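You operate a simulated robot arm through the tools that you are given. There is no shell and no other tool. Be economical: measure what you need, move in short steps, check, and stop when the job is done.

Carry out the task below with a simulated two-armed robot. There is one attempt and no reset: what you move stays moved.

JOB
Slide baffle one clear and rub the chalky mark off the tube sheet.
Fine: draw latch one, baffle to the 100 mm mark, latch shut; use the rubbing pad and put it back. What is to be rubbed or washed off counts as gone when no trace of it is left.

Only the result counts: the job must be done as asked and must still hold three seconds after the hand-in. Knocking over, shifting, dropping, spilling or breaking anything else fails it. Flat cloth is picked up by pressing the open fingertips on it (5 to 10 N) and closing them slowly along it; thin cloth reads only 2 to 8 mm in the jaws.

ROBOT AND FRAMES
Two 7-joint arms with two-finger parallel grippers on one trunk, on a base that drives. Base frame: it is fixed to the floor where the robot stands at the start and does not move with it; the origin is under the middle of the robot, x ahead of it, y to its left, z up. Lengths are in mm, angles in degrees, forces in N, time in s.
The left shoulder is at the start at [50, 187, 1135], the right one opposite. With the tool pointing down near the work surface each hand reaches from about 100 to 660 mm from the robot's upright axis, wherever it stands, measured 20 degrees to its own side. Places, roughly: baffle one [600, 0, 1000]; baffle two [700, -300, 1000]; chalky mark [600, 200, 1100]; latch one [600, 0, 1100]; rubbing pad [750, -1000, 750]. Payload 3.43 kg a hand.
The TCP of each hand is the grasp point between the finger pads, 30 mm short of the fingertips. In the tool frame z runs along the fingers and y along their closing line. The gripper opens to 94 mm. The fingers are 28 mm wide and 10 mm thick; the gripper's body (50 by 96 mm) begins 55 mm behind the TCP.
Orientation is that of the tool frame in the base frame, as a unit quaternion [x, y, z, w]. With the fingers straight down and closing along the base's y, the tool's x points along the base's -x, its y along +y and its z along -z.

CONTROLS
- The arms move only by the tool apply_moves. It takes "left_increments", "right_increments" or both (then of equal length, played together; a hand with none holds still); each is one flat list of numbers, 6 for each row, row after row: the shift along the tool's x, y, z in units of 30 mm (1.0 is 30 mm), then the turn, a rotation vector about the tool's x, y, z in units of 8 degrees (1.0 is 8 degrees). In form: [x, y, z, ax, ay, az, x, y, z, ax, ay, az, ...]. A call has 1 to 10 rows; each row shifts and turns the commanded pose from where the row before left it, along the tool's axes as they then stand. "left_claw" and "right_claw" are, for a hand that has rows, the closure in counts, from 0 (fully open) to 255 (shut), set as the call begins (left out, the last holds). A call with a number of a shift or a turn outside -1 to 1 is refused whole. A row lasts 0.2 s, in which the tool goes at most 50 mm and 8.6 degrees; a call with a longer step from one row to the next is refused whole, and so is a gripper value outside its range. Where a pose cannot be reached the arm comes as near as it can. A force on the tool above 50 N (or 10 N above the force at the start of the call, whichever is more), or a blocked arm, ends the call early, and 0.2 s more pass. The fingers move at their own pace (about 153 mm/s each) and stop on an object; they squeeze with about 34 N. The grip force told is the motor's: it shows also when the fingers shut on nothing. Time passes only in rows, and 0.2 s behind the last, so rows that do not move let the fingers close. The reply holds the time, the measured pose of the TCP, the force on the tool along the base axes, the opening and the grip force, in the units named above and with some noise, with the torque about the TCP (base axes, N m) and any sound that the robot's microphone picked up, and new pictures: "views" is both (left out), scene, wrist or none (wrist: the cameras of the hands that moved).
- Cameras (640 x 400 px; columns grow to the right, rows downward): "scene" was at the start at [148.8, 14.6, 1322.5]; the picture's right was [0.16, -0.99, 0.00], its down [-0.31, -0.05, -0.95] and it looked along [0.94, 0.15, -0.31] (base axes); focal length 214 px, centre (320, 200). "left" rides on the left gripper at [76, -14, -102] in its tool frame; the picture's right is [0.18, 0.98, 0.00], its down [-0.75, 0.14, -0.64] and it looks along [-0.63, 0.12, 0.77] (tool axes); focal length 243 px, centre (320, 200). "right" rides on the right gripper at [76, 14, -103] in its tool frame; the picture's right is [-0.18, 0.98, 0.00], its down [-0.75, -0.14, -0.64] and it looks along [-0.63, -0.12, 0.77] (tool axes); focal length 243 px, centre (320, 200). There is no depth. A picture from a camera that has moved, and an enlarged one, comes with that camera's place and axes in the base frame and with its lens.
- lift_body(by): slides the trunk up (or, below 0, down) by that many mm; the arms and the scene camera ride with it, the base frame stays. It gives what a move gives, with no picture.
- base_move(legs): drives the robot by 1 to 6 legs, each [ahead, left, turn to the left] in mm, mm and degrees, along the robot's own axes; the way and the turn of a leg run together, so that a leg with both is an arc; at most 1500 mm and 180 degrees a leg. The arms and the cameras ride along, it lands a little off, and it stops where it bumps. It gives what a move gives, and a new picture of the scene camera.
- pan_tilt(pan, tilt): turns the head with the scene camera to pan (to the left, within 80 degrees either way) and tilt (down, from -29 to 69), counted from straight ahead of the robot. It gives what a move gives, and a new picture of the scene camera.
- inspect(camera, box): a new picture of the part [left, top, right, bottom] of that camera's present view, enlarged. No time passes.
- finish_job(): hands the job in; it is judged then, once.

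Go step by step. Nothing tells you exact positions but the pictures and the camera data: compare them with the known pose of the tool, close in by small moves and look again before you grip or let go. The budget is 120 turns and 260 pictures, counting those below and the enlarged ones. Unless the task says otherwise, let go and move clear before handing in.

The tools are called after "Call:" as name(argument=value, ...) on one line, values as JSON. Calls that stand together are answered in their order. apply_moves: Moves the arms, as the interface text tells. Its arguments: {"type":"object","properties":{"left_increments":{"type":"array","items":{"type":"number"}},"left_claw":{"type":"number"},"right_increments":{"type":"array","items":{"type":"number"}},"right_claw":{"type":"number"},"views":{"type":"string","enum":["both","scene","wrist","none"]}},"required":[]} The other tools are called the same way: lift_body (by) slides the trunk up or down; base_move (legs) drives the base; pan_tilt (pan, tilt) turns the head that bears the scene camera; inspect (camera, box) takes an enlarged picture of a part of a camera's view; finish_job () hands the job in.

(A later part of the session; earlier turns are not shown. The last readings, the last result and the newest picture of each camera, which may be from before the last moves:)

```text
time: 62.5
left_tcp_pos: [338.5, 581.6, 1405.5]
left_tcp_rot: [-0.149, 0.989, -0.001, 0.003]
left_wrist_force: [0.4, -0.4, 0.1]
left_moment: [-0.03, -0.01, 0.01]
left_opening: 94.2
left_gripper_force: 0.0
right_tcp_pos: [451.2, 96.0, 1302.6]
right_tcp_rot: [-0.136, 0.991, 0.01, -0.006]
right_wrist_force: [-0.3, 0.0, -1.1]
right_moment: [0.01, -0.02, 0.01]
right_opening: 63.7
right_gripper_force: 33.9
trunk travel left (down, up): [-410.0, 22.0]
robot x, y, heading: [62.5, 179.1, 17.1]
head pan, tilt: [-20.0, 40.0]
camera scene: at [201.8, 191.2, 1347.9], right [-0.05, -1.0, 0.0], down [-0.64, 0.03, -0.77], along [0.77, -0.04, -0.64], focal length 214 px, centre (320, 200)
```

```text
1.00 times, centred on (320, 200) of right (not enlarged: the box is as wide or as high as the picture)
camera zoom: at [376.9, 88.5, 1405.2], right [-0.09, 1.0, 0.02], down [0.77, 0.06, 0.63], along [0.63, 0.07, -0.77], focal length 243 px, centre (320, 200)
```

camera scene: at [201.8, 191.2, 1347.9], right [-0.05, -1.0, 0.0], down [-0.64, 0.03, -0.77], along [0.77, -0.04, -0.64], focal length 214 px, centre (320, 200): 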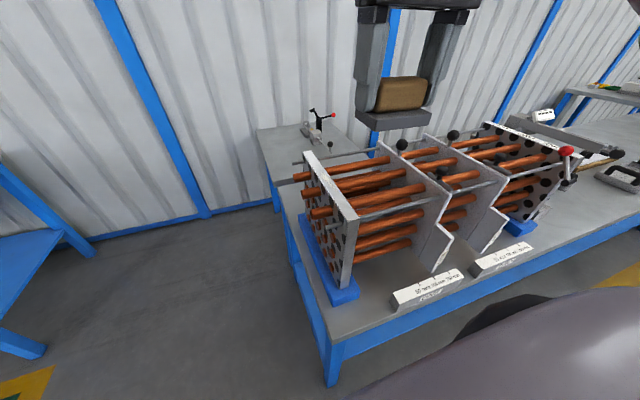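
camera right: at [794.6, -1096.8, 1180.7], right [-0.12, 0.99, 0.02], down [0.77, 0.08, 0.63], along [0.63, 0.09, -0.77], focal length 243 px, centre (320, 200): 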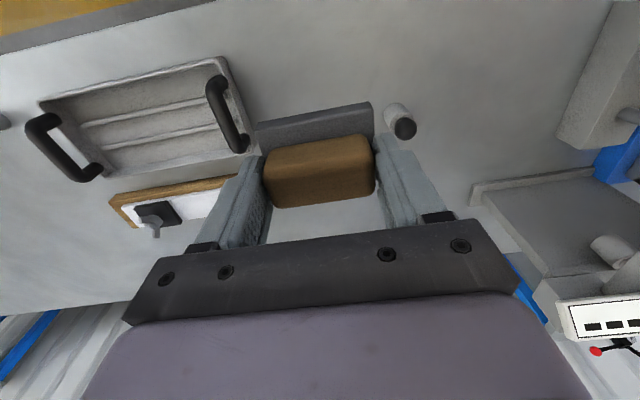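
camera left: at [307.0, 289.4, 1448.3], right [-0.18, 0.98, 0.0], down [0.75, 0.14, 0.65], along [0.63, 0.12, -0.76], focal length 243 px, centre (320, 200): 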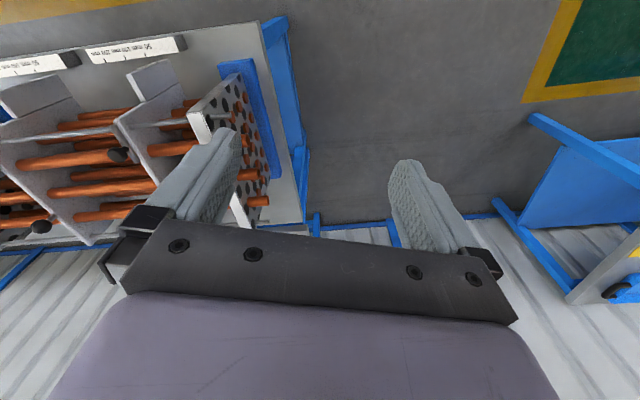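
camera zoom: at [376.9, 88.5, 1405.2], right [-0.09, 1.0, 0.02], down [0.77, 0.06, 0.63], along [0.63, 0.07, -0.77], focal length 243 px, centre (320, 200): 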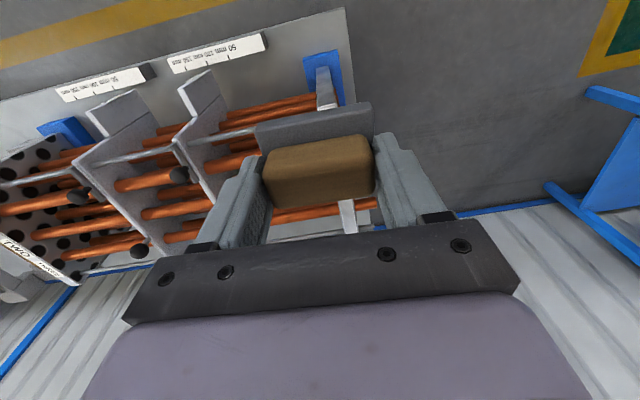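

The mark agrees (centre ≈[613,152]). I bring the pad above its near end.

Call:
apply_moves(right_increments=[-0.96, 0.08, 0.5, 0, 0, 0, -0.96, 0.08, 1, 0, 0, 0, -0.96, 0.08, 1, 0, 0, 0, -0.96, 0.08, 1, 0, 0, -0.2, 0, 0, 0.5, 0, 0, 0], views="both")

Call:
inspect(camera="scene", box=[280, 110, 408, 210])

```text
time: 63.7
left_tcp_pos: [338.3, 582.0, 1406.7]
left_tcp_rot: [-0.149, 0.989, -0.001, 0.003]
left_wrist_force: [-0.6, 0.6, 0.4]
left_moment: [-0.01, 0.02, -0.01]
left_opening: 94.2
left_gripper_force: 0.0
right_tcp_pos: [555.9, 139.8, 1179.4]
right_tcp_rot: [-0.15, 0.989, 0.01, -0.005]
right_wrist_force: [0.4, 0.3, -0.5]
right_moment: [-0.02, -0.04, 0.03]
right_opening: 63.7
right_gripper_force: 33.8
trunk travel left (down, up): [-410.0, 22.0]
robot x, y, heading: [62.3, 176.6, 17.2]
head pan, tilt: [-20.0, 40.0]
camera scene: at [201.6, 191.1, 1348.0], right [-0.05, -1.0, 0.0], down [-0.64, 0.03, -0.77], along [0.77, -0.04, -0.64], focal length 214 px, centre (320, 200)
camera right: at [481.2, 128.8, 1282.5], right [-0.12, 0.99, 0.02], down [0.77, 0.08, 0.63], along [0.63, 0.09, -0.77], focal length 243 px, centre (320, 200)
```

scene: 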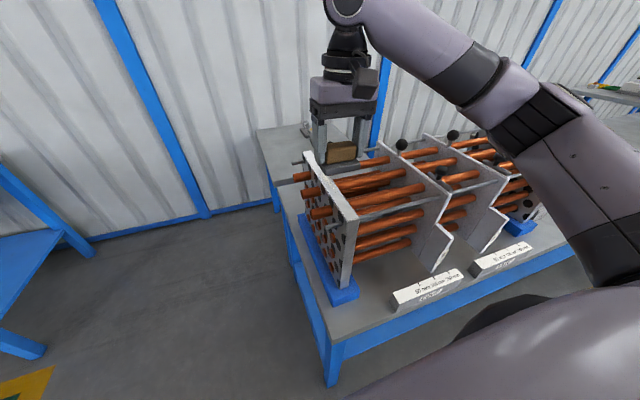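
right: 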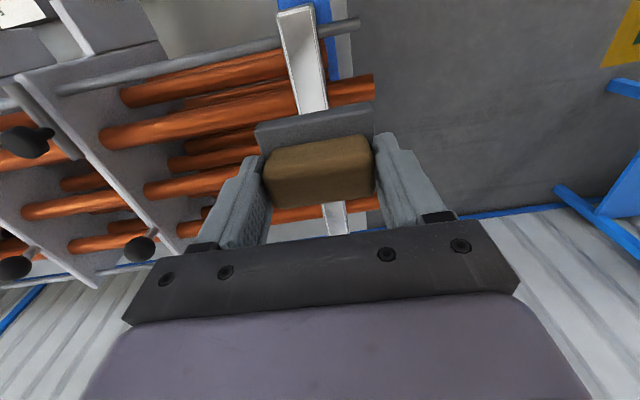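

```text
4.00 times, centred on (344, 160) of scene
camera zoom: at [201.6, 191.1, 1348.0], right [-0.05, -1.0, 0.0], down [-0.64, 0.03, -0.77], along [0.77, -0.04, -0.64], focal length 858 px, centre (224, 360)
```

zoom: 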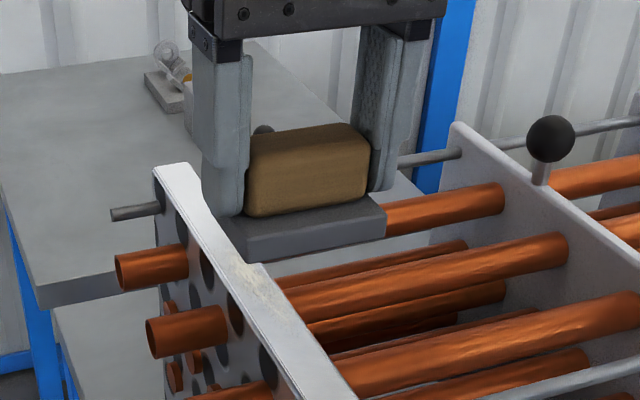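

Roughly centred over the edge. I descend to just above contact, then slowly.

Call:
apply_moves(right_increments=[0, -0.12, 0.8, 0, 0, 0, 0, 0, 0.8, 0, 0, 0], views="none")

Call:
apply_moves(right_increments=[0, 0, 0.1, 0, 0, 0, 0, 0, 0.1, 0, 0, 0, 0, 0, 0, 0, 0, 0], views="none")

Call:
inspect(camera="scene", box=[280, 110, 408, 210])

```text
time: 64.3
left_tcp_pos: [339.4, 582.6, 1407.5]
left_tcp_rot: [-0.148, 0.989, 0.0, 0.003]
left_wrist_force: [0.3, -0.7, -0.9]
left_moment: [0.02, -0.03, -0.01]
left_opening: 93.8
left_gripper_force: 0.1
right_tcp_pos: [557.6, 137.4, 1130.7]
right_tcp_rot: [-0.149, 0.989, 0.01, -0.006]
right_wrist_force: [0.0, -0.4, -1.3]
right_moment: [-0.02, 0.0, 0.01]
right_opening: 63.7
right_gripper_force: 33.5
trunk travel left (down, up): [-410.0, 22.0]
robot x, y, heading: [63.5, 179.7, 17.1]
head pan, tilt: [-20.0, 40.0]
```

```text
time: 65.1
left_tcp_pos: [339.1, 582.5, 1406.4]
left_tcp_rot: [-0.149, 0.989, 0.0, 0.003]
left_wrist_force: [-0.3, 0.3, -0.5]
left_moment: [0.03, -0.01, 0.02]
left_opening: 94.0
left_gripper_force: 0.0
right_tcp_pos: [558.5, 138.4, 1126.3]
right_tcp_rot: [-0.149, 0.989, 0.01, -0.004]
right_wrist_force: [-0.1, -0.3, -1.5]
right_moment: [0.0, -0.03, 0.02]
right_opening: 64.0
right_gripper_force: 33.6
trunk travel left (down, up): [-410.0, 22.0]
robot x, y, heading: [60.8, 178.7, 17.1]
head pan, tilt: [-20.0, 40.0]
```

```text
4.00 times, centred on (344, 160) of scene
camera zoom: at [201.8, 191.2, 1348.0], right [-0.05, -1.0, 0.0], down [-0.64, 0.03, -0.77], along [0.77, -0.04, -0.64], focal length 858 px, centre (224, 360)
```

zoom: 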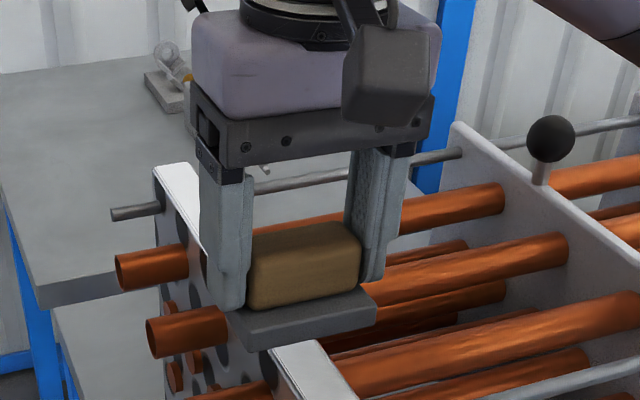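

Call:
apply_moves(right_increments=[0, 0, 0.1, 0, 0, 0, 0, 0, 0.1, 0, 0, 0, 0, 0, 0, 0, 0, 0], views="none")

Call:
apply_moves(right_increments=[0, 0, 0.08, 0, 0, 0, 0, 0, 0.08, 0, 0, 0, 0, 0, 0, 0, 0, 0], views="none")

```text
time: 65.9
left_tcp_pos: [337.8, 581.6, 1406.1]
left_tcp_rot: [-0.148, 0.989, 0.0, 0.003]
left_wrist_force: [-0.5, 0.1, 0.1]
left_moment: [-0.03, -0.01, -0.03]
left_opening: 93.9
left_gripper_force: 0.1
right_tcp_pos: [557.4, 137.6, 1119.4]
right_tcp_rot: [-0.149, 0.989, 0.009, -0.005]
right_wrist_force: [0.5, 0.7, -0.5]
right_moment: [0.0, 0.01, 0.0]
right_opening: 63.8
right_gripper_force: 33.8
trunk travel left (down, up): [-410.0, 22.0]
robot x, y, heading: [64.2, 176.9, 17.1]
head pan, tilt: [-20.0, 40.0]
```

```text
time: 66.7
left_tcp_pos: [338.7, 583.4, 1407.8]
left_tcp_rot: [-0.148, 0.989, 0.0, 0.003]
left_wrist_force: [0.0, -0.4, -0.6]
left_moment: [-0.02, -0.02, 0.01]
left_opening: 93.8
left_gripper_force: 0.1
right_tcp_pos: [557.6, 137.8, 1115.3]
right_tcp_rot: [-0.15, 0.989, 0.009, -0.006]
right_wrist_force: [0.8, -0.9, -1.3]
right_moment: [-0.01, -0.01, 0.01]
right_opening: 63.8
right_gripper_force: 33.7
trunk travel left (down, up): [-410.0, 22.0]
robot x, y, heading: [64.1, 177.5, 17.0]
head pan, tilt: [-20.0, 40.0]
```

No contact yet at 1115; I go on down in small steps.

Call:
apply_moves(right_increments=[0, 0, 0.08, 0, 0, 0, 0, 0, 0.06, 0, 0, 0, 0, 0, 0, 0, 0, 0], views="none")

Call:
apply_moves(right_increments=[0, 0, 0.06, 0, 0, 0, 0, 0, 0.06, 0, 0, 0, 0, 0, 0, 0, 0, 0], views="none")

Call:
inspect(camera="scene", box=[280, 120, 408, 200])

```text
time: 67.5
left_tcp_pos: [337.8, 582.8, 1406.7]
left_tcp_rot: [-0.149, 0.989, -0.001, 0.003]
left_wrist_force: [0.0, 0.3, 0.1]
left_moment: [0.01, 0.01, -0.02]
left_opening: 94.0
left_gripper_force: 0.0
right_tcp_pos: [558.1, 136.4, 1112.1]
right_tcp_rot: [-0.149, 0.989, 0.01, -0.007]
right_wrist_force: [-0.2, -0.4, -0.4]
right_moment: [0.0, -0.02, 0.01]
right_opening: 63.8
right_gripper_force: 34.0
trunk travel left (down, up): [-410.0, 22.0]
robot x, y, heading: [59.4, 175.2, 16.9]
head pan, tilt: [-20.0, 40.0]
```

```text
time: 68.3
left_tcp_pos: [339.1, 582.3, 1407.2]
left_tcp_rot: [-0.149, 0.989, -0.001, 0.003]
left_wrist_force: [-0.9, 0.5, -1.0]
left_moment: [-0.01, 0.0, -0.01]
left_opening: 93.7
left_gripper_force: 0.0
right_tcp_pos: [556.3, 135.5, 1108.3]
right_tcp_rot: [-0.149, 0.989, 0.01, -0.005]
right_wrist_force: [0.6, 0.2, -1.5]
right_moment: [-0.04, 0.03, -0.01]
right_opening: 63.8
right_gripper_force: 33.7
trunk travel left (down, up): [-410.0, 22.0]
robot x, y, heading: [64.1, 178.4, 17.2]
head pan, tilt: [-20.0, 40.0]
```

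```text
5.00 times, centred on (344, 160) of scene
camera zoom: at [201.7, 191.2, 1348.0], right [-0.05, -1.0, 0.0], down [-0.64, 0.03, -0.77], along [0.77, -0.04, -0.64], focal length 1072 px, centre (200, 400)
```

zoom: 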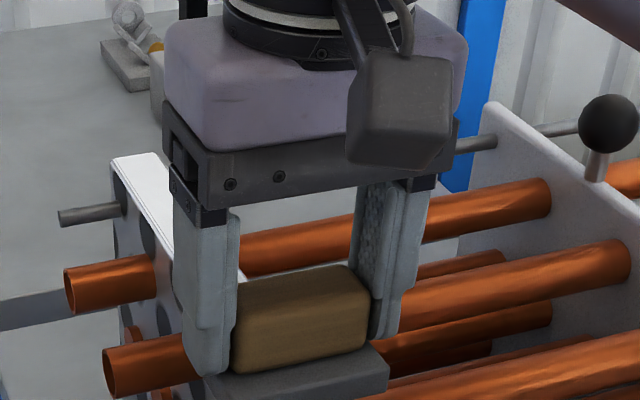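

Call:
apply_moves(right_increments=[0, 0, 0.06, 0, 0, 0, 0, 0, 0.06, 0, 0, 0, 0, 0, 0, 0, 0, 0], views="none")

Call:
apply_moves(right_increments=[0, 0, 0.06, 0, 0, 0, 0, 0, 0.04, 0, 0, 0, 0, 0, 0, 0, 0, 0], views="none")

Call:
inspect(camera="scene", box=[280, 140, 408, 220])

```text
time: 69.1
left_tcp_pos: [338.1, 582.2, 1406.6]
left_tcp_rot: [-0.149, 0.989, 0.0, 0.003]
left_wrist_force: [-0.3, 1.3, 0.2]
left_moment: [-0.03, 0.01, 0.0]
left_opening: 94.2
left_gripper_force: 0.0
right_tcp_pos: [558.9, 136.1, 1105.0]
right_tcp_rot: [-0.15, 0.989, 0.01, -0.005]
right_wrist_force: [-0.6, -0.1, 0.6]
right_moment: [-0.03, 0.03, -0.02]
right_opening: 63.6
right_gripper_force: 33.1
trunk travel left (down, up): [-410.0, 22.0]
robot x, y, heading: [59.4, 179.4, 17.1]
head pan, tilt: [-20.0, 40.0]
```

```text
time: 69.9
left_tcp_pos: [336.2, 582.5, 1407.4]
left_tcp_rot: [-0.148, 0.989, 0.0, 0.003]
left_wrist_force: [0.5, -0.4, 0.1]
left_moment: [-0.02, -0.03, 0.0]
left_opening: 94.1
left_gripper_force: 0.1
right_tcp_pos: [559.5, 136.5, 1104.2]
right_tcp_rot: [-0.15, 0.989, 0.011, -0.002]
right_wrist_force: [5.4, -2.4, 24.1]
right_moment: [-0.58, 0.09, 0.15]
right_opening: 63.6
right_gripper_force: 34.3
trunk travel left (down, up): [-410.0, 22.0]
robot x, y, heading: [61.8, 179.8, 16.8]
head pan, tilt: [-20.0, 40.0]
```

```text
5.00 times, centred on (344, 180) of scene
camera zoom: at [200.5, 191.1, 1348.4], right [-0.05, -1.0, 0.0], down [-0.64, 0.03, -0.77], along [0.77, -0.04, -0.64], focal length 1072 px, centre (200, 300)
```

zoom: 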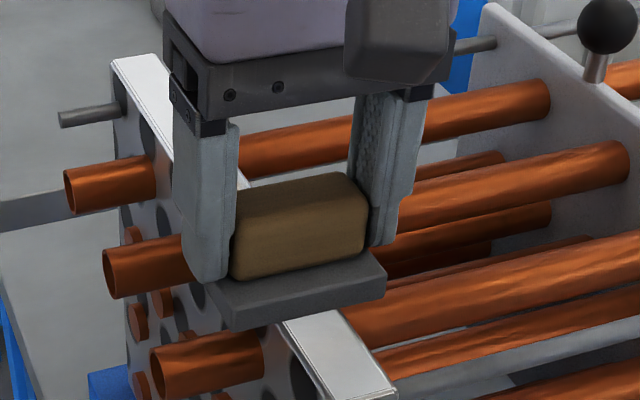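

Contact at TCP z≈1104.5 (24 N). I ease slightly and stroke along the edge over the mark.

Call:
apply_moves(right_increments=[0, 0, -0.02, 0, 0, 0, -0.4, 0, 0, 0, 0, 0, -0.4, 0, 0, 0, 0, 0, -0.4, 0, 0, 0, 0, 0, -0.4, 0, 0, 0, 0, 0, -0.4, 0, 0, 0, 0, 0], views="none")

Call:
inspect(camera="scene", box=[280, 140, 408, 220])

```text
time: 71.3
left_tcp_pos: [337.0, 582.4, 1407.1]
left_tcp_rot: [-0.149, 0.989, -0.001, 0.003]
left_wrist_force: [-0.2, -0.4, 0.2]
left_moment: [-0.02, 0.02, -0.02]
left_opening: 94.3
left_gripper_force: 0.0
right_tcp_pos: [614.6, 154.9, 1104.7]
right_tcp_rot: [-0.149, 0.989, 0.01, -0.004]
right_wrist_force: [-6.0, -0.9, 14.6]
right_moment: [-0.3, 0.24, -0.09]
right_opening: 63.9
right_gripper_force: 34.6
trunk travel left (down, up): [-410.0, 22.0]
robot x, y, heading: [61.7, 178.2, 17.1]
head pan, tilt: [-20.0, 40.0]
```

```text
5.00 times, centred on (344, 180) of scene
camera zoom: at [199.5, 191.2, 1348.2], right [-0.05, -1.0, 0.0], down [-0.64, 0.03, -0.77], along [0.77, -0.04, -0.64], focal length 1072 px, centre (200, 300)
```

zoom: 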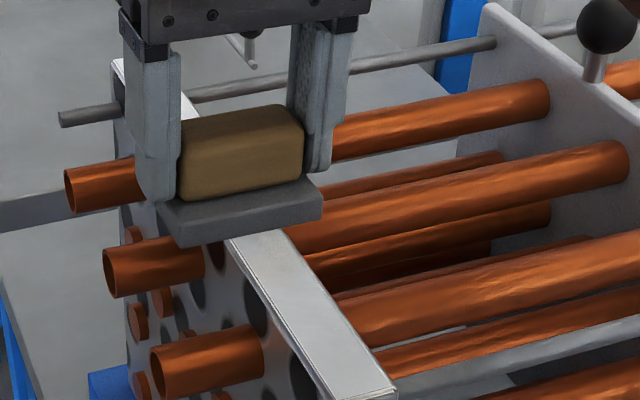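

Steady 15 N, stroke works. I carry on to the far end and stroke back and forth.

Call:
apply_moves(right_increments=[-0.4, 0, 0, 0, 0, 0, -0.4, 0, 0, 0, 0, 0, -0.4, 0, 0, 0, 0, 0, -0.4, 0, 0, 0, 0, 0, -0.4, 0, 0, 0, 0, 0], views="none")

Call:
apply_moves(right_increments=[0.5, 0, 0, 0, 0, 0, 0.5, 0, 0, 0, 0, 0, 0.5, 0, 0, 0, 0, 0, 0.5, 0, 0, 0, 0, 0, 0.5, 0, 0, 0, 0, 0, 0.5, 0, 0, 0, 0, 0, 0.5, 0, 0, 0, 0, 0, 0.5, 0, 0, 0, 0, 0, 0.4, 0, 0, 0, 0, 0], views="none")

Call:
apply_moves(right_increments=[-0.5, 0, 0, 0, 0, 0, -0.5, 0, 0, 0, 0, 0, -0.5, 0, 0, 0, 0, 0, -0.5, 0, 0, 0, 0, 0, -0.5, 0, 0, 0, 0, 0, -0.5, 0, 0, 0, 0, 0, -0.5, 0, 0, 0, 0, 0, -0.5, 0, 0, 0, 0, 0, -0.4, 0, 0, 0, 0, 0], views="scene")

```text
time: 72.5
left_tcp_pos: [334.5, 581.4, 1407.6]
left_tcp_rot: [-0.147, 0.989, -0.001, 0.005]
left_wrist_force: [0.2, -0.1, -0.6]
left_moment: [-0.02, -0.02, 0.0]
left_opening: 94.2
left_gripper_force: 0.1
right_tcp_pos: [669.3, 172.7, 1104.9]
right_tcp_rot: [-0.15, 0.989, 0.011, -0.004]
right_wrist_force: [-8.5, -3.2, 24.7]
right_moment: [-0.56, 0.43, -0.19]
right_opening: 64.2
right_gripper_force: 34.3
trunk travel left (down, up): [-410.0, 22.0]
robot x, y, heading: [63.3, 181.8, 16.9]
head pan, tilt: [-20.0, 40.0]
```

```text
time: 74.5
left_tcp_pos: [338.1, 582.7, 1407.1]
left_tcp_rot: [-0.148, 0.989, -0.001, 0.003]
left_wrist_force: [0.4, 1.4, 0.5]
left_moment: [0.01, 0.02, 0.01]
left_opening: 94.0
left_gripper_force: 0.1
right_tcp_pos: [544.8, 133.2, 1104.6]
right_tcp_rot: [-0.15, 0.989, 0.01, -0.004]
right_wrist_force: [6.7, 2.2, 21.8]
right_moment: [-0.28, -0.41, 0.12]
right_opening: 63.6
right_gripper_force: 33.8
trunk travel left (down, up): [-410.0, 22.0]
robot x, y, heading: [62.5, 179.3, 17.0]
head pan, tilt: [-20.0, 40.0]
```

```text
time: 76.5
left_tcp_pos: [334.8, 581.5, 1408.6]
left_tcp_rot: [-0.149, 0.989, 0.0, 0.005]
left_wrist_force: [0.7, 0.3, -0.2]
left_moment: [0.02, 0.01, 0.02]
left_opening: 93.7
left_gripper_force: 0.0
right_tcp_pos: [671.2, 171.9, 1104.1]
right_tcp_rot: [-0.151, 0.988, 0.009, -0.003]
right_wrist_force: [-8.6, -1.4, 23.4]
right_moment: [-0.47, 0.36, -0.17]
right_opening: 63.8
right_gripper_force: 33.9
trunk travel left (down, up): [-410.0, 22.0]
robot x, y, heading: [63.0, 179.4, 17.1]
head pan, tilt: [-20.0, 40.0]
camera scene: at [197.9, 191.0, 1348.5], right [-0.05, -1.0, 0.0], down [-0.64, 0.03, -0.77], along [0.77, -0.04, -0.64], focal length 214 px, centre (320, 200)
```

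scene: 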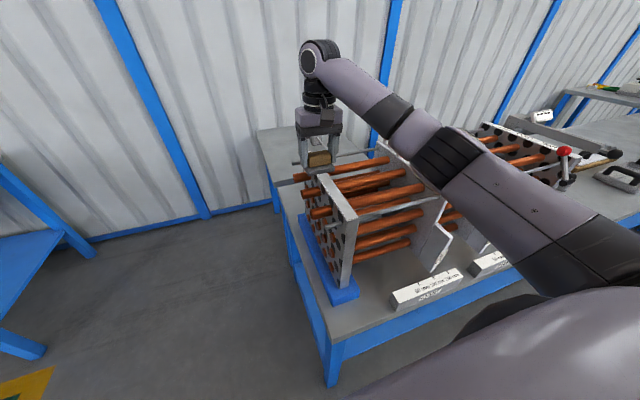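

Another back-and-forth, then I lift to inspect.

Call:
apply_moves(right_increments=[0.5, 0.15, 0, 0, 0, 0, 0.5, -0.3, 0, 0, 0, 0, 0.5, 0.3, 0, 0, 0, 0, 0.5, -0.3, 0, 0, 0, 0, 0.5, 0.3, 0, 0, 0, 0, 0.5, -0.3, 0, 0, 0, 0, 0.5, 0.3, 0, 0, 0, 0, 0.5, -0.3, 0, 0, 0, 0, 0.4, 0.15, 0, 0, 0, 0], views="none")

Call:
apply_moves(right_increments=[-0.5, 0.15, 0, 0, 0, 0, -0.5, -0.3, 0, 0, 0, 0, -0.5, 0.3, 0, 0, 0, 0, -0.5, -0.3, 0, 0, 0, 0, -0.5, 0.3, 0, 0, 0, 0, -0.5, -0.3, 0, 0, 0, 0, -0.5, 0.3, 0, 0, 0, 0, -0.5, -0.3, 0, 0, 0, 0, -0.4, 0.15, 0, 0, 0, 0], views="none")

Call:
apply_moves(right_increments=[0, 0, -0.5, 0, 0, 0, 0, 0, -1, 0, 0, 0, 0.5, 0, -1, 0, 0, 0, 0.8, 0, -1, 0, 0, 0, 0.8, -0.5, -1, 0, 0, 0, 0.8, -1, -0.5, 0, 0, 0, 0.8, -1, 0, 0, 0, 0, 0.8, -1, 0, 0, 0, 0, 0.8, -1, 0, 0, 0, 0], views="scene")

Call:
inspect(camera="scene", box=[285, 160, 365, 220])

```text
time: 78.5
left_tcp_pos: [338.2, 582.5, 1406.8]
left_tcp_rot: [-0.149, 0.989, 0.0, 0.003]
left_wrist_force: [-0.8, -0.3, -0.4]
left_moment: [0.0, 0.01, 0.05]
left_opening: 93.8
left_gripper_force: 0.0
right_tcp_pos: [548.5, 134.2, 1103.4]
right_tcp_rot: [-0.149, 0.989, 0.009, -0.005]
right_wrist_force: [6.7, -1.5, 17.6]
right_moment: [-0.31, -0.61, 0.05]
right_opening: 63.6
right_gripper_force: 33.9
trunk travel left (down, up): [-410.0, 22.0]
robot x, y, heading: [60.0, 176.5, 17.1]
head pan, tilt: [-20.0, 40.0]
```

```text
time: 80.5
left_tcp_pos: [336.8, 583.4, 1408.0]
left_tcp_rot: [-0.148, 0.989, 0.0, 0.003]
left_wrist_force: [0.4, -0.5, -0.3]
left_moment: [0.02, -0.02, -0.03]
left_opening: 94.1
left_gripper_force: 0.0
right_tcp_pos: [671.8, 171.3, 1103.6]
right_tcp_rot: [-0.15, 0.989, 0.009, -0.005]
right_wrist_force: [-6.2, -4.5, 20.0]
right_moment: [-0.51, 0.11, -0.18]
right_opening: 63.8
right_gripper_force: 34.1
trunk travel left (down, up): [-410.0, 22.0]
robot x, y, heading: [62.2, 173.0, 16.9]
head pan, tilt: [-20.0, 40.0]
```

```text
time: 82.5
left_tcp_pos: [337.8, 581.2, 1407.3]
left_tcp_rot: [-0.149, 0.989, 0.0, 0.003]
left_wrist_force: [-0.3, -1.1, 0.2]
left_moment: [0.03, -0.05, 0.01]
left_opening: 93.7
left_gripper_force: 0.0
right_tcp_pos: [563.9, -4.1, 1249.7]
right_tcp_rot: [-0.151, 0.988, 0.01, -0.006]
right_wrist_force: [-0.2, 0.0, -1.2]
right_moment: [-0.02, -0.02, 0.0]
right_opening: 63.6
right_gripper_force: 33.8
trunk travel left (down, up): [-410.0, 22.0]
robot x, y, heading: [60.2, 175.9, 17.3]
head pan, tilt: [-20.0, 40.0]
camera scene: at [201.3, 190.3, 1348.0], right [-0.05, -1.0, 0.0], down [-0.64, 0.03, -0.77], along [0.77, -0.04, -0.64], focal length 214 px, centre (320, 200)
```

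scene: 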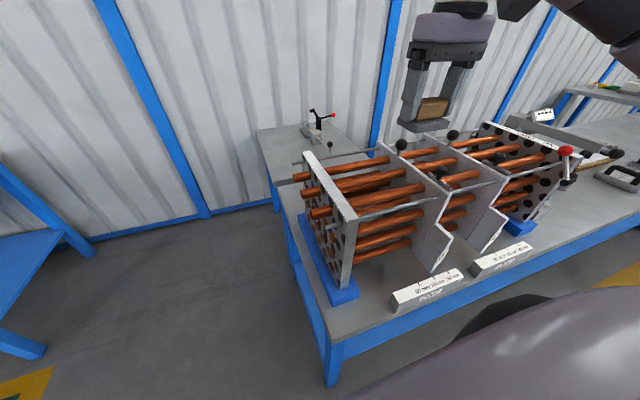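

```text
6.67 times, centred on (325, 190) of scene
camera zoom: at [201.3, 190.3, 1348.0], right [-0.05, -1.0, 0.0], down [-0.64, 0.03, -0.77], along [0.77, -0.04, -0.64], focal length 1430 px, centre (287, 267)
```

zoom: 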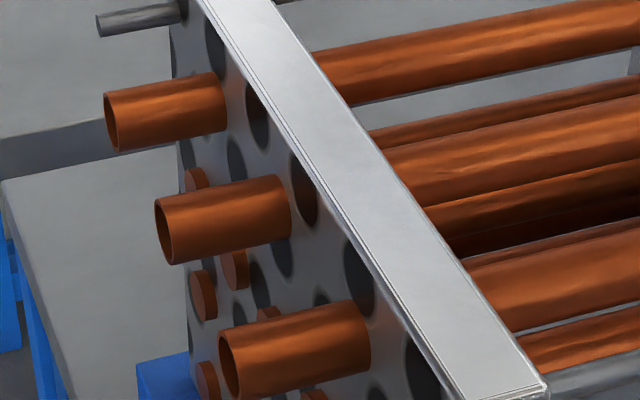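

The top edge looks clean. I check it closely, and from the left hand's camera.

Call:
inspect(camera="scene", box=[300, 145, 340, 175])

Call:
inspect(camera="scene", box=[315, 172, 363, 222])

Call:
inspect(camera="right", box=[380, 0, 640, 200])

```text
13.33 times, centred on (320, 160) of scene
camera zoom: at [201.3, 190.3, 1348.0], right [-0.05, -1.0, 0.0], down [-0.64, 0.03, -0.77], along [0.77, -0.04, -0.64], focal length 2860 px, centre (320, 733)
```

zoom: 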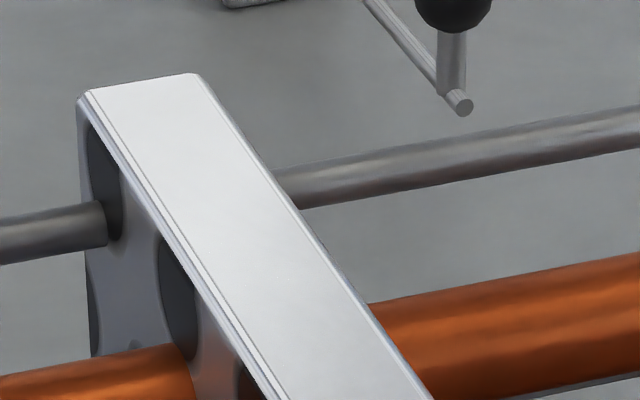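

```text
8.00 times, centred on (339, 197) of scene
camera zoom: at [201.3, 190.3, 1348.0], right [-0.05, -1.0, 0.0], down [-0.64, 0.03, -0.77], along [0.77, -0.04, -0.64], focal length 1716 px, centre (168, 224)
```

zoom: 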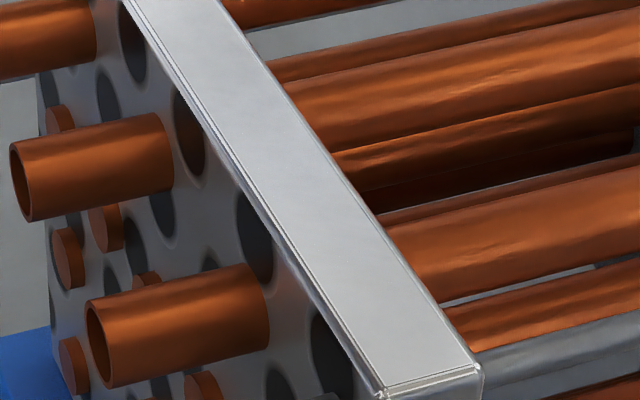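

```text
2.00 times, centred on (510, 100) of right
camera zoom: at [489.4, -16.0, 1353.1], right [-0.12, 0.99, 0.02], down [0.77, 0.08, 0.63], along [0.63, 0.09, -0.77], focal length 485 px, centre (-60, 400)
```

zoom: 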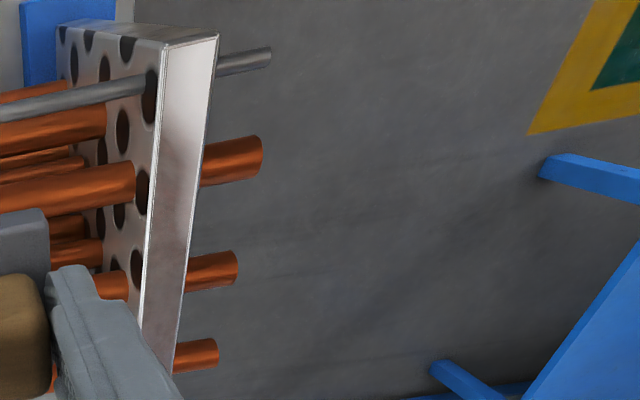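

No trace left. I retract and drive back along the bench to put the pad where it was.

Call:
apply_moves(right_increments=[0.9, 0, 0, 0, 0, 0, 0.9, 0, 0, 0, 0, 0, 0.9, 0, 0, 0, 0, 0, 0.9, 0, 0, 0, 0, 0, 0.9, 0, 0, 0, 0, 0], views="none")

Call:
base_move(legs=[[-50, 0, 0], [0, -1264, 0]])

Call:
lift_body(by=-60)

Call:
pan_tilt(pan=-15, tilt=45)

```text
time: 83.7
left_tcp_pos: [337.3, 583.0, 1407.5]
left_tcp_rot: [-0.148, 0.989, 0.0, 0.003]
left_wrist_force: [0.1, -0.1, 0.2]
left_moment: [0.02, -0.01, 0.02]
left_opening: 93.8
left_gripper_force: 0.0
right_tcp_pos: [432.9, -46.9, 1250.4]
right_tcp_rot: [-0.149, 0.989, 0.01, -0.005]
right_wrist_force: [-0.4, 1.1, -0.6]
right_moment: [-0.03, -0.01, 0.0]
right_opening: 63.4
right_gripper_force: 34.8
trunk travel left (down, up): [-410.0, 22.0]
robot x, y, heading: [62.9, 178.3, 17.1]
head pan, tilt: [-20.0, 40.0]
```

```text
time: 95.5
left_tcp_pos: [666.0, -629.2, 1407.1]
left_tcp_rot: [-0.158, 0.987, -0.001, 0.003]
left_wrist_force: [0.5, 0.5, 0.5]
left_moment: [0.01, -0.02, -0.01]
left_opening: 94.0
left_gripper_force: 0.0
right_tcp_pos: [772.6, -1255.5, 1249.8]
right_tcp_rot: [-0.159, 0.987, 0.01, -0.006]
right_wrist_force: [0.3, 0.2, -0.7]
right_moment: [0.0, -0.02, -0.04]
right_opening: 63.7
right_gripper_force: 34.1
trunk travel left (down, up): [-410.0, 22.0]
robot x, y, heading: [400.2, -1038.5, 18.0]
head pan, tilt: [-20.0, 40.0]
camera scene: at [537.0, -1022.0, 1348.0], right [-0.03, -1.0, 0.0], down [-0.64, 0.02, -0.77], along [0.77, -0.02, -0.64], focal length 214 px, centre (320, 200)
```

scene: 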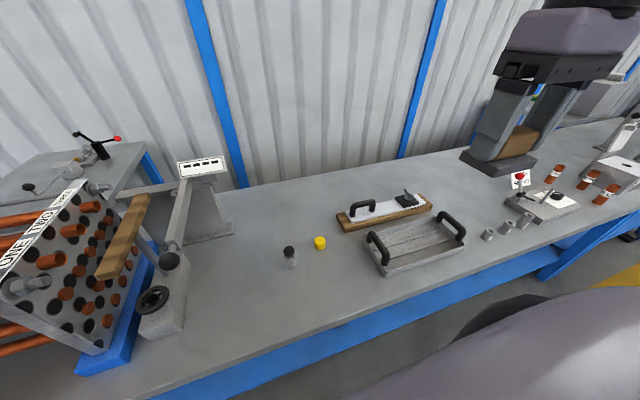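

```text
time: 96.5
left_tcp_pos: [667.5, -628.2, 1346.1]
left_tcp_rot: [-0.158, 0.988, -0.001, 0.003]
left_wrist_force: [0.7, 0.0, 0.5]
left_moment: [0.0, 0.01, 0.02]
left_opening: 94.0
left_gripper_force: 0.1
right_tcp_pos: [773.7, -1254.7, 1190.0]
right_tcp_rot: [-0.159, 0.987, 0.01, -0.005]
right_wrist_force: [-0.1, 0.5, -1.0]
right_moment: [-0.04, -0.01, 0.0]
right_opening: 63.6
right_gripper_force: 33.6
trunk travel left (down, up): [-350.0, 82.0]
robot x, y, heading: [395.7, -1038.3, 18.2]
head pan, tilt: [-20.0, 40.0]
```

```text
time: 97.2
left_tcp_pos: [666.3, -629.9, 1347.0]
left_tcp_rot: [-0.158, 0.987, -0.001, 0.003]
left_wrist_force: [-0.4, -0.6, 0.2]
left_moment: [-0.02, 0.04, 0.04]
left_opening: 93.7
left_gripper_force: 0.1
right_tcp_pos: [773.4, -1254.7, 1190.0]
right_tcp_rot: [-0.159, 0.987, 0.01, -0.006]
right_wrist_force: [-0.4, 0.2, -0.6]
right_moment: [0.0, 0.03, 0.0]
right_opening: 63.6
right_gripper_force: 33.2
trunk travel left (down, up): [-350.0, 82.0]
robot x, y, heading: [400.1, -1036.9, 18.1]
head pan, tilt: [-15.0, 45.0]
camera scene: at [533.2, -1014.8, 1280.7], right [0.06, -1.0, 0.0], down [-0.71, -0.04, -0.71], along [0.71, 0.04, -0.71], focal length 214 px, centre (320, 200)
```

scene: 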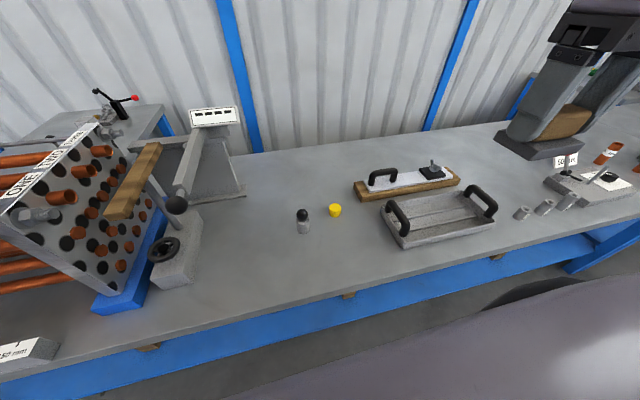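

Call:
apply_moves(right_increments=[-0.789, 0.762, 0, 0, 0, 0, -0.789, 0.762, 0, 0, 0, 0, -0.789, 0.762, 0, 0, 0, 0, -0.789, 0.762, 0, 0, 0, 0, -0.789, 0.762, 0, 0, 0, 0, -0.789, 0.762, 0, 0, 0, 0.12, 0, 0, 1, 0, 0, 0, 0, 0, 1, 0, 0, 0, 0, 0, 1, 0, 0, 0, 0, 0, 1, 0, 0, 0], views="none")

Call:
apply_moves(right_increments=[0, 0, 1, 0, 0, 0, 0, 0, 1, 0, 0, 0, 0, 0, 1, 0, 0, 0, 0, 0, 1, 0, 0, 0, 0, 0, 1, 0, 0, 0, 0, 0, 1, 0, 0, 0, 0, 0, 0, 0, 0, 0], views="both")

Call:
inspect(camera="scene", box=[283, 182, 411, 262])

```text
time: 99.4
left_tcp_pos: [667.5, -628.2, 1346.6]
left_tcp_rot: [-0.158, 0.987, 0.0, 0.003]
left_wrist_force: [-0.1, 1.0, -0.3]
left_moment: [0.0, 0.01, 0.06]
left_opening: 94.1
left_gripper_force: 0.1
right_tcp_pos: [863.0, -1077.1, 1076.1]
right_tcp_rot: [-0.151, 0.989, 0.01, -0.005]
right_wrist_force: [-0.2, -0.6, -0.4]
right_moment: [0.01, -0.04, -0.01]
right_opening: 63.6
right_gripper_force: 34.4
trunk travel left (down, up): [-350.0, 82.0]
robot x, y, heading: [397.9, -1040.8, 18.1]
head pan, tilt: [-15.0, 45.0]
```

```text
time: 101.0
left_tcp_pos: [668.3, -628.6, 1346.3]
left_tcp_rot: [-0.158, 0.987, -0.001, 0.002]
left_wrist_force: [-0.5, 0.3, 0.2]
left_moment: [-0.03, -0.02, 0.02]
left_opening: 94.1
left_gripper_force: 0.1
right_tcp_pos: [863.8, -1072.7, 892.3]
right_tcp_rot: [-0.152, 0.988, 0.009, -0.005]
right_wrist_force: [-0.4, 0.2, -0.5]
right_moment: [-0.01, -0.01, -0.02]
right_opening: 63.7
right_gripper_force: 33.8
trunk travel left (down, up): [-350.0, 82.0]
robot x, y, heading: [397.6, -1036.6, 18.3]
head pan, tilt: [-15.0, 45.0]
camera scene: at [533.1, -1014.7, 1280.7], right [0.06, -1.0, 0.0], down [-0.71, -0.04, -0.71], along [0.71, 0.04, -0.71], focal length 214 px, centre (320, 200)
camera right: at [788.7, -1083.7, 995.0], right [-0.12, 0.99, 0.02], down [0.77, 0.08, 0.63], along [0.63, 0.09, -0.77], focal length 243 px, centre (320, 200)
```

scene: 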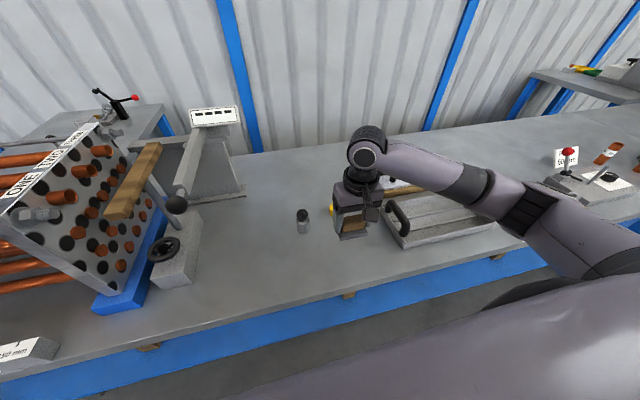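
right: 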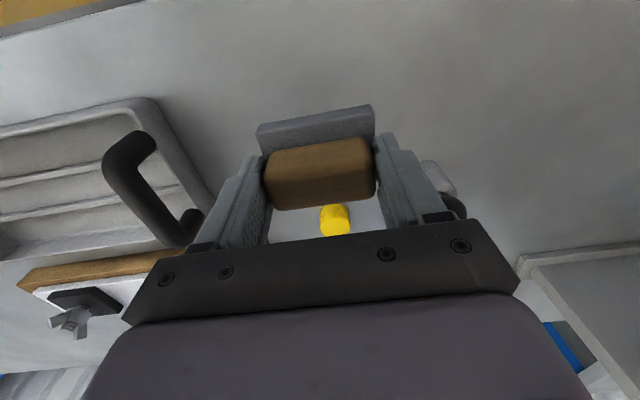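

```text
5.00 times, centred on (347, 222) of scene
camera zoom: at [533.1, -1014.7, 1280.7], right [0.06, -1.0, 0.0], down [-0.71, -0.04, -0.71], along [0.71, 0.04, -0.71], focal length 1072 px, centre (185, 90)
```

zoom: 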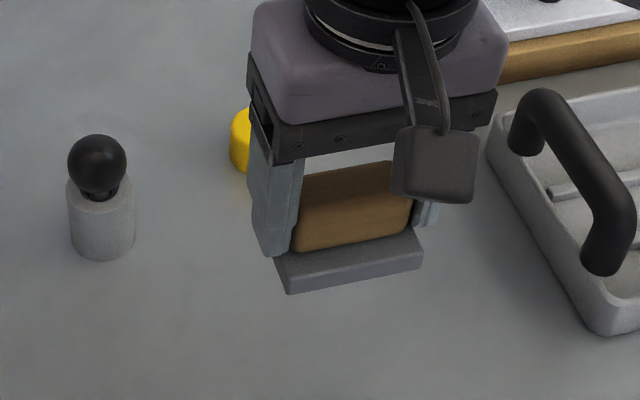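

Call:
apply_moves(right_increments=[0, -0.31, 0.8, 0, 0, 0, 0, 0, 0.8, 0, 0, 0, 0, 0, 0.8, 0, 0, 0, 0, 0, 0, 0, 0, 0], views="none")

Call:
inspect(camera="scene", box=[283, 182, 411, 262])

```text
time: 102.0
left_tcp_pos: [666.0, -628.1, 1347.5]
left_tcp_rot: [-0.158, 0.987, -0.001, 0.002]
left_wrist_force: [-0.9, -0.2, 0.2]
left_moment: [-0.02, 0.01, 0.0]
left_opening: 94.1
left_gripper_force: 0.0
right_tcp_pos: [864.1, -1081.5, 819.0]
right_tcp_rot: [-0.151, 0.988, 0.009, -0.006]
right_wrist_force: [-0.6, 0.2, 0.0]
right_moment: [-0.03, 0.01, -0.01]
right_opening: 63.7
right_gripper_force: 33.6
trunk travel left (down, up): [-350.0, 82.0]
robot x, y, heading: [398.2, -1035.7, 18.2]
head pan, tilt: [-15.0, 45.0]
```

```text
5.00 times, centred on (347, 222) of scene
camera zoom: at [533.2, -1014.7, 1280.7], right [0.06, -1.0, 0.0], down [-0.71, -0.04, -0.71], along [0.71, 0.04, -0.71], focal length 1072 px, centre (185, 90)
```

zoom: 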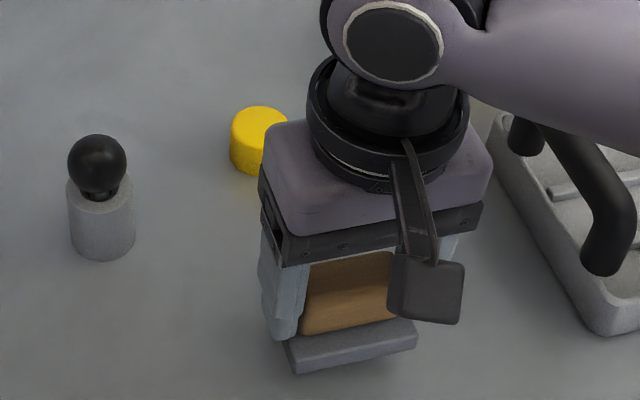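

Call:
apply_moves(right_increments=[-0.03, 0.04, 0.2, 0, 0, 0, 0, 0, 0.15, 0, 0, 0, 0, 0, 0, 0, 0, 0], views="none")

Call:
apply_moves(right_increments=[0, 0, 0.08, 0, 0, 0, 0, 0, 0.06, 0, 0, 0, 0, 0, 0, 0, 0, 0], views="none")

```text
time: 102.8
left_tcp_pos: [665.3, -629.5, 1347.1]
left_tcp_rot: [-0.158, 0.987, -0.001, 0.003]
left_wrist_force: [0.1, 0.6, 0.0]
left_moment: [0.02, 0.01, 0.03]
left_opening: 94.1
left_gripper_force: 0.1
right_tcp_pos: [864.6, -1080.1, 809.5]
right_tcp_rot: [-0.151, 0.988, 0.009, -0.006]
right_wrist_force: [0.3, 0.2, -0.6]
right_moment: [0.01, 0.0, 0.0]
right_opening: 63.4
right_gripper_force: 34.1
trunk travel left (down, up): [-350.0, 82.0]
robot x, y, heading: [398.8, -1036.2, 18.1]
head pan, tilt: [-15.0, 45.0]
```

```text
time: 103.6
left_tcp_pos: [665.5, -628.6, 1346.4]
left_tcp_rot: [-0.158, 0.987, -0.001, 0.003]
left_wrist_force: [-0.3, -1.4, 0.7]
left_moment: [0.01, -0.01, 0.0]
left_opening: 94.0
left_gripper_force: 0.0
right_tcp_pos: [862.8, -1081.0, 806.0]
right_tcp_rot: [-0.152, 0.988, 0.01, -0.006]
right_wrist_force: [0.4, 1.1, -1.0]
right_moment: [0.01, 0.0, 0.0]
right_opening: 63.6
right_gripper_force: 33.7
trunk travel left (down, up): [-350.0, 82.0]
robot x, y, heading: [400.2, -1035.0, 18.3]
head pan, tilt: [-15.0, 45.0]
```

Call:
apply_moves(right_increments=[-0.03, 0, 0.05, 0, 0, 0, 0, 0, 0, 0, 0, 0], views="none")

Call:
apply_moves(right_increments=[0, 0, 0.04, 0, 0, 0, 0, 0, 0, 0, 0, 0], views="none")

Call:
inspect(camera="scene", box=[293, 202, 389, 272])

```text
time: 104.2
left_tcp_pos: [666.0, -629.0, 1346.9]
left_tcp_rot: [-0.158, 0.987, -0.001, 0.003]
left_wrist_force: [-0.3, 0.3, -0.4]
left_moment: [-0.01, 0.0, 0.02]
left_opening: 93.8
left_gripper_force: 0.1
right_tcp_pos: [864.0, -1080.8, 804.7]
right_tcp_rot: [-0.15, 0.989, 0.01, -0.004]
right_wrist_force: [-1.3, -2.1, 9.7]
right_moment: [-0.32, -0.29, -0.14]
right_opening: 63.7
right_gripper_force: 34.2
trunk travel left (down, up): [-350.0, 82.0]
robot x, y, heading: [398.7, -1036.4, 18.0]
head pan, tilt: [-15.0, 45.0]
```

```text
time: 104.8
left_tcp_pos: [663.9, -627.6, 1346.8]
left_tcp_rot: [-0.157, 0.988, -0.001, 0.004]
left_wrist_force: [-0.3, 0.5, -0.3]
left_moment: [0.03, -0.02, 0.0]
left_opening: 93.9
left_gripper_force: 0.1
right_tcp_pos: [864.5, -1079.7, 804.7]
right_tcp_rot: [-0.151, 0.988, 0.009, -0.004]
right_wrist_force: [-3.6, -2.4, 18.5]
right_moment: [-0.68, -0.23, -0.13]
right_opening: 63.7
right_gripper_force: 33.8
trunk travel left (down, up): [-350.0, 82.0]
robot x, y, heading: [397.3, -1038.7, 18.2]
head pan, tilt: [-15.0, 45.0]
```

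```text
5.71 times, centred on (341, 237) of scene
camera zoom: at [531.5, -1014.8, 1281.1], right [0.06, -1.0, 0.0], down [-0.7, -0.04, -0.71], along [0.71, 0.04, -0.71], focal length 1226 px, centre (200, -11)
```

zoom: 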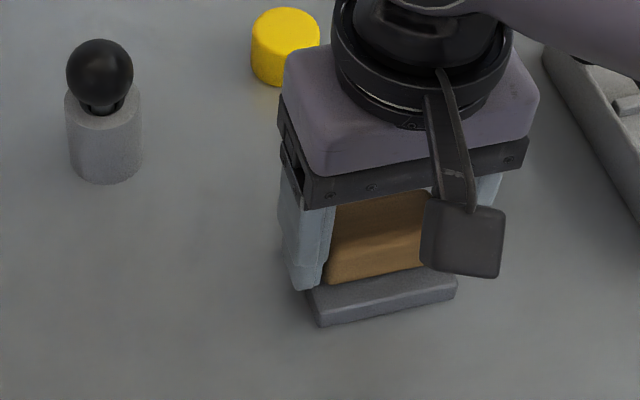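

Pad is down on the bench at its old place. I ease off the pressure, open slowly and rise.

Call:
apply_moves(right_increments=[0, 0, -0.04, 0, 0, 0, 0, 0, 0, 0, 0, 0], views="none")

Call:
apply_moves(right_increments=[0, 0, 0, 0, 0, 0, 0, 0, 0, 0, 0, 0, 0, 0, 0, 0, 0, 0], right_claw=0, views="wrist")

Call:
apply_moves(right_increments=[0, 0, -0.4, 0, 0, 0, 0, 0, -0.8, 0, 0, 0, 0, 0, -1, 0, 0, 0, 0, 0, -1, 0, 0, 0, 0, 0, -1, 0, 0, 0, 0, 0, -1, 0, 0, 0, 0, 0, -1, 0, 0, 0, 0, 0, -1, 0, 0, 0, 0, 0, -1, 0, 0, 0], views="both")

Call:
inspect(camera="scene", box=[283, 192, 411, 272])

```text
time: 105.4
left_tcp_pos: [664.9, -628.4, 1346.4]
left_tcp_rot: [-0.158, 0.987, 0.0, 0.003]
left_wrist_force: [0.0, -0.6, 0.7]
left_moment: [0.03, -0.01, 0.01]
left_opening: 94.0
left_gripper_force: 0.0
right_tcp_pos: [863.3, -1079.1, 805.1]
right_tcp_rot: [-0.151, 0.989, 0.01, -0.005]
right_wrist_force: [1.4, -0.6, 10.8]
right_moment: [-0.3, -0.35, 0.03]
right_opening: 63.7
right_gripper_force: 33.5
trunk travel left (down, up): [-350.0, 82.0]
robot x, y, heading: [395.0, -1037.3, 18.4]
head pan, tilt: [-15.0, 45.0]
```

```text
time: 106.2
left_tcp_pos: [665.8, -628.0, 1347.4]
left_tcp_rot: [-0.159, 0.987, 0.0, 0.002]
left_wrist_force: [-0.1, 0.5, 0.8]
left_moment: [0.01, 0.0, -0.03]
left_opening: 94.1
left_gripper_force: 0.0
right_tcp_pos: [863.6, -1081.3, 804.2]
right_tcp_rot: [-0.152, 0.988, 0.01, -0.006]
right_wrist_force: [0.4, 0.0, -0.1]
right_moment: [0.0, 0.01, -0.03]
right_opening: 93.8
right_gripper_force: 0.1
trunk travel left (down, up): [-350.0, 82.0]
robot x, y, heading: [398.0, -1038.5, 18.1]
head pan, tilt: [-15.0, 45.0]
camera right: at [789.9, -1090.8, 907.1], right [-0.12, 0.99, 0.02], down [0.77, 0.08, 0.63], along [0.63, 0.09, -0.77], focal length 243 px, centre (320, 200)
```

right: 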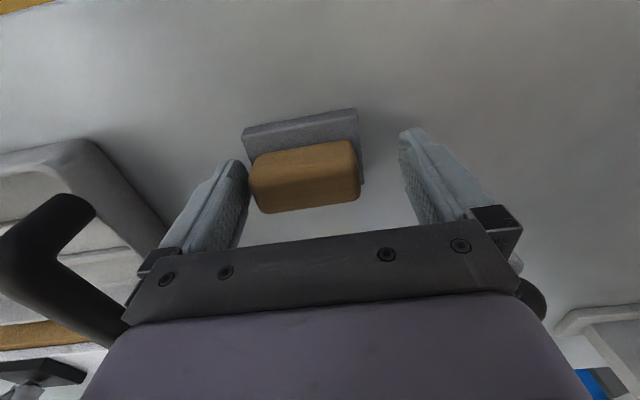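

```text
time: 108.2
left_tcp_pos: [665.2, -629.1, 1347.1]
left_tcp_rot: [-0.158, 0.987, -0.001, 0.002]
left_wrist_force: [-0.9, -0.5, -0.6]
left_moment: [0.02, 0.0, 0.02]
left_opening: 94.1
left_gripper_force: 0.2
right_tcp_pos: [865.2, -1085.1, 1049.3]
right_tcp_rot: [-0.151, 0.988, 0.01, -0.006]
right_wrist_force: [-0.3, 0.0, -0.1]
right_moment: [-0.02, -0.04, 0.01]
right_opening: 94.1
right_gripper_force: 0.1
trunk travel left (down, up): [-350.0, 82.0]
robot x, y, heading: [397.9, -1036.5, 18.2]
head pan, tilt: [-15.0, 45.0]
camera scene: at [532.9, -1014.7, 1280.7], right [0.06, -1.0, 0.0], down [-0.71, -0.04, -0.71], along [0.71, 0.04, -0.71], focal length 214 px, centre (320, 200)
camera right: at [791.3, -1095.2, 1153.1], right [-0.12, 0.99, 0.02], down [0.77, 0.08, 0.63], along [0.63, 0.09, -0.77], focal length 243 px, centre (320, 200)
```

scene: 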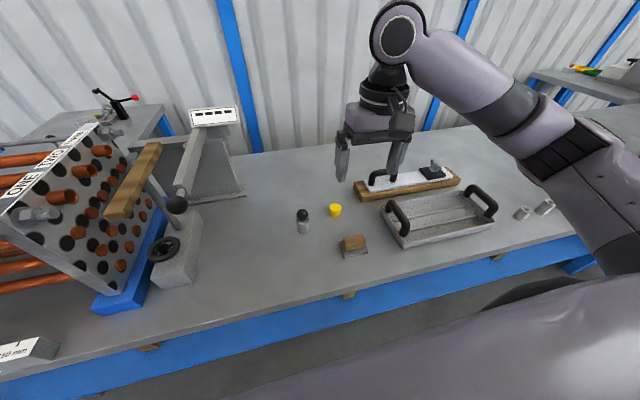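
right: 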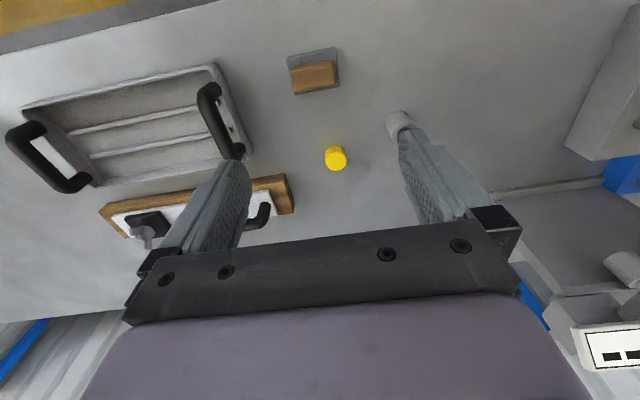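

```text
5.00 times, centred on (347, 232) of scene
camera zoom: at [532.9, -1014.7, 1280.7], right [0.06, -1.0, 0.0], down [-0.71, -0.04, -0.71], along [0.71, 0.04, -0.71], focal length 1072 px, centre (185, 40)
```

zoom: 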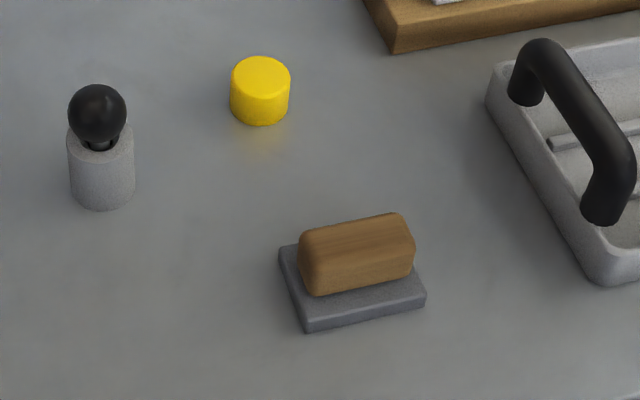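

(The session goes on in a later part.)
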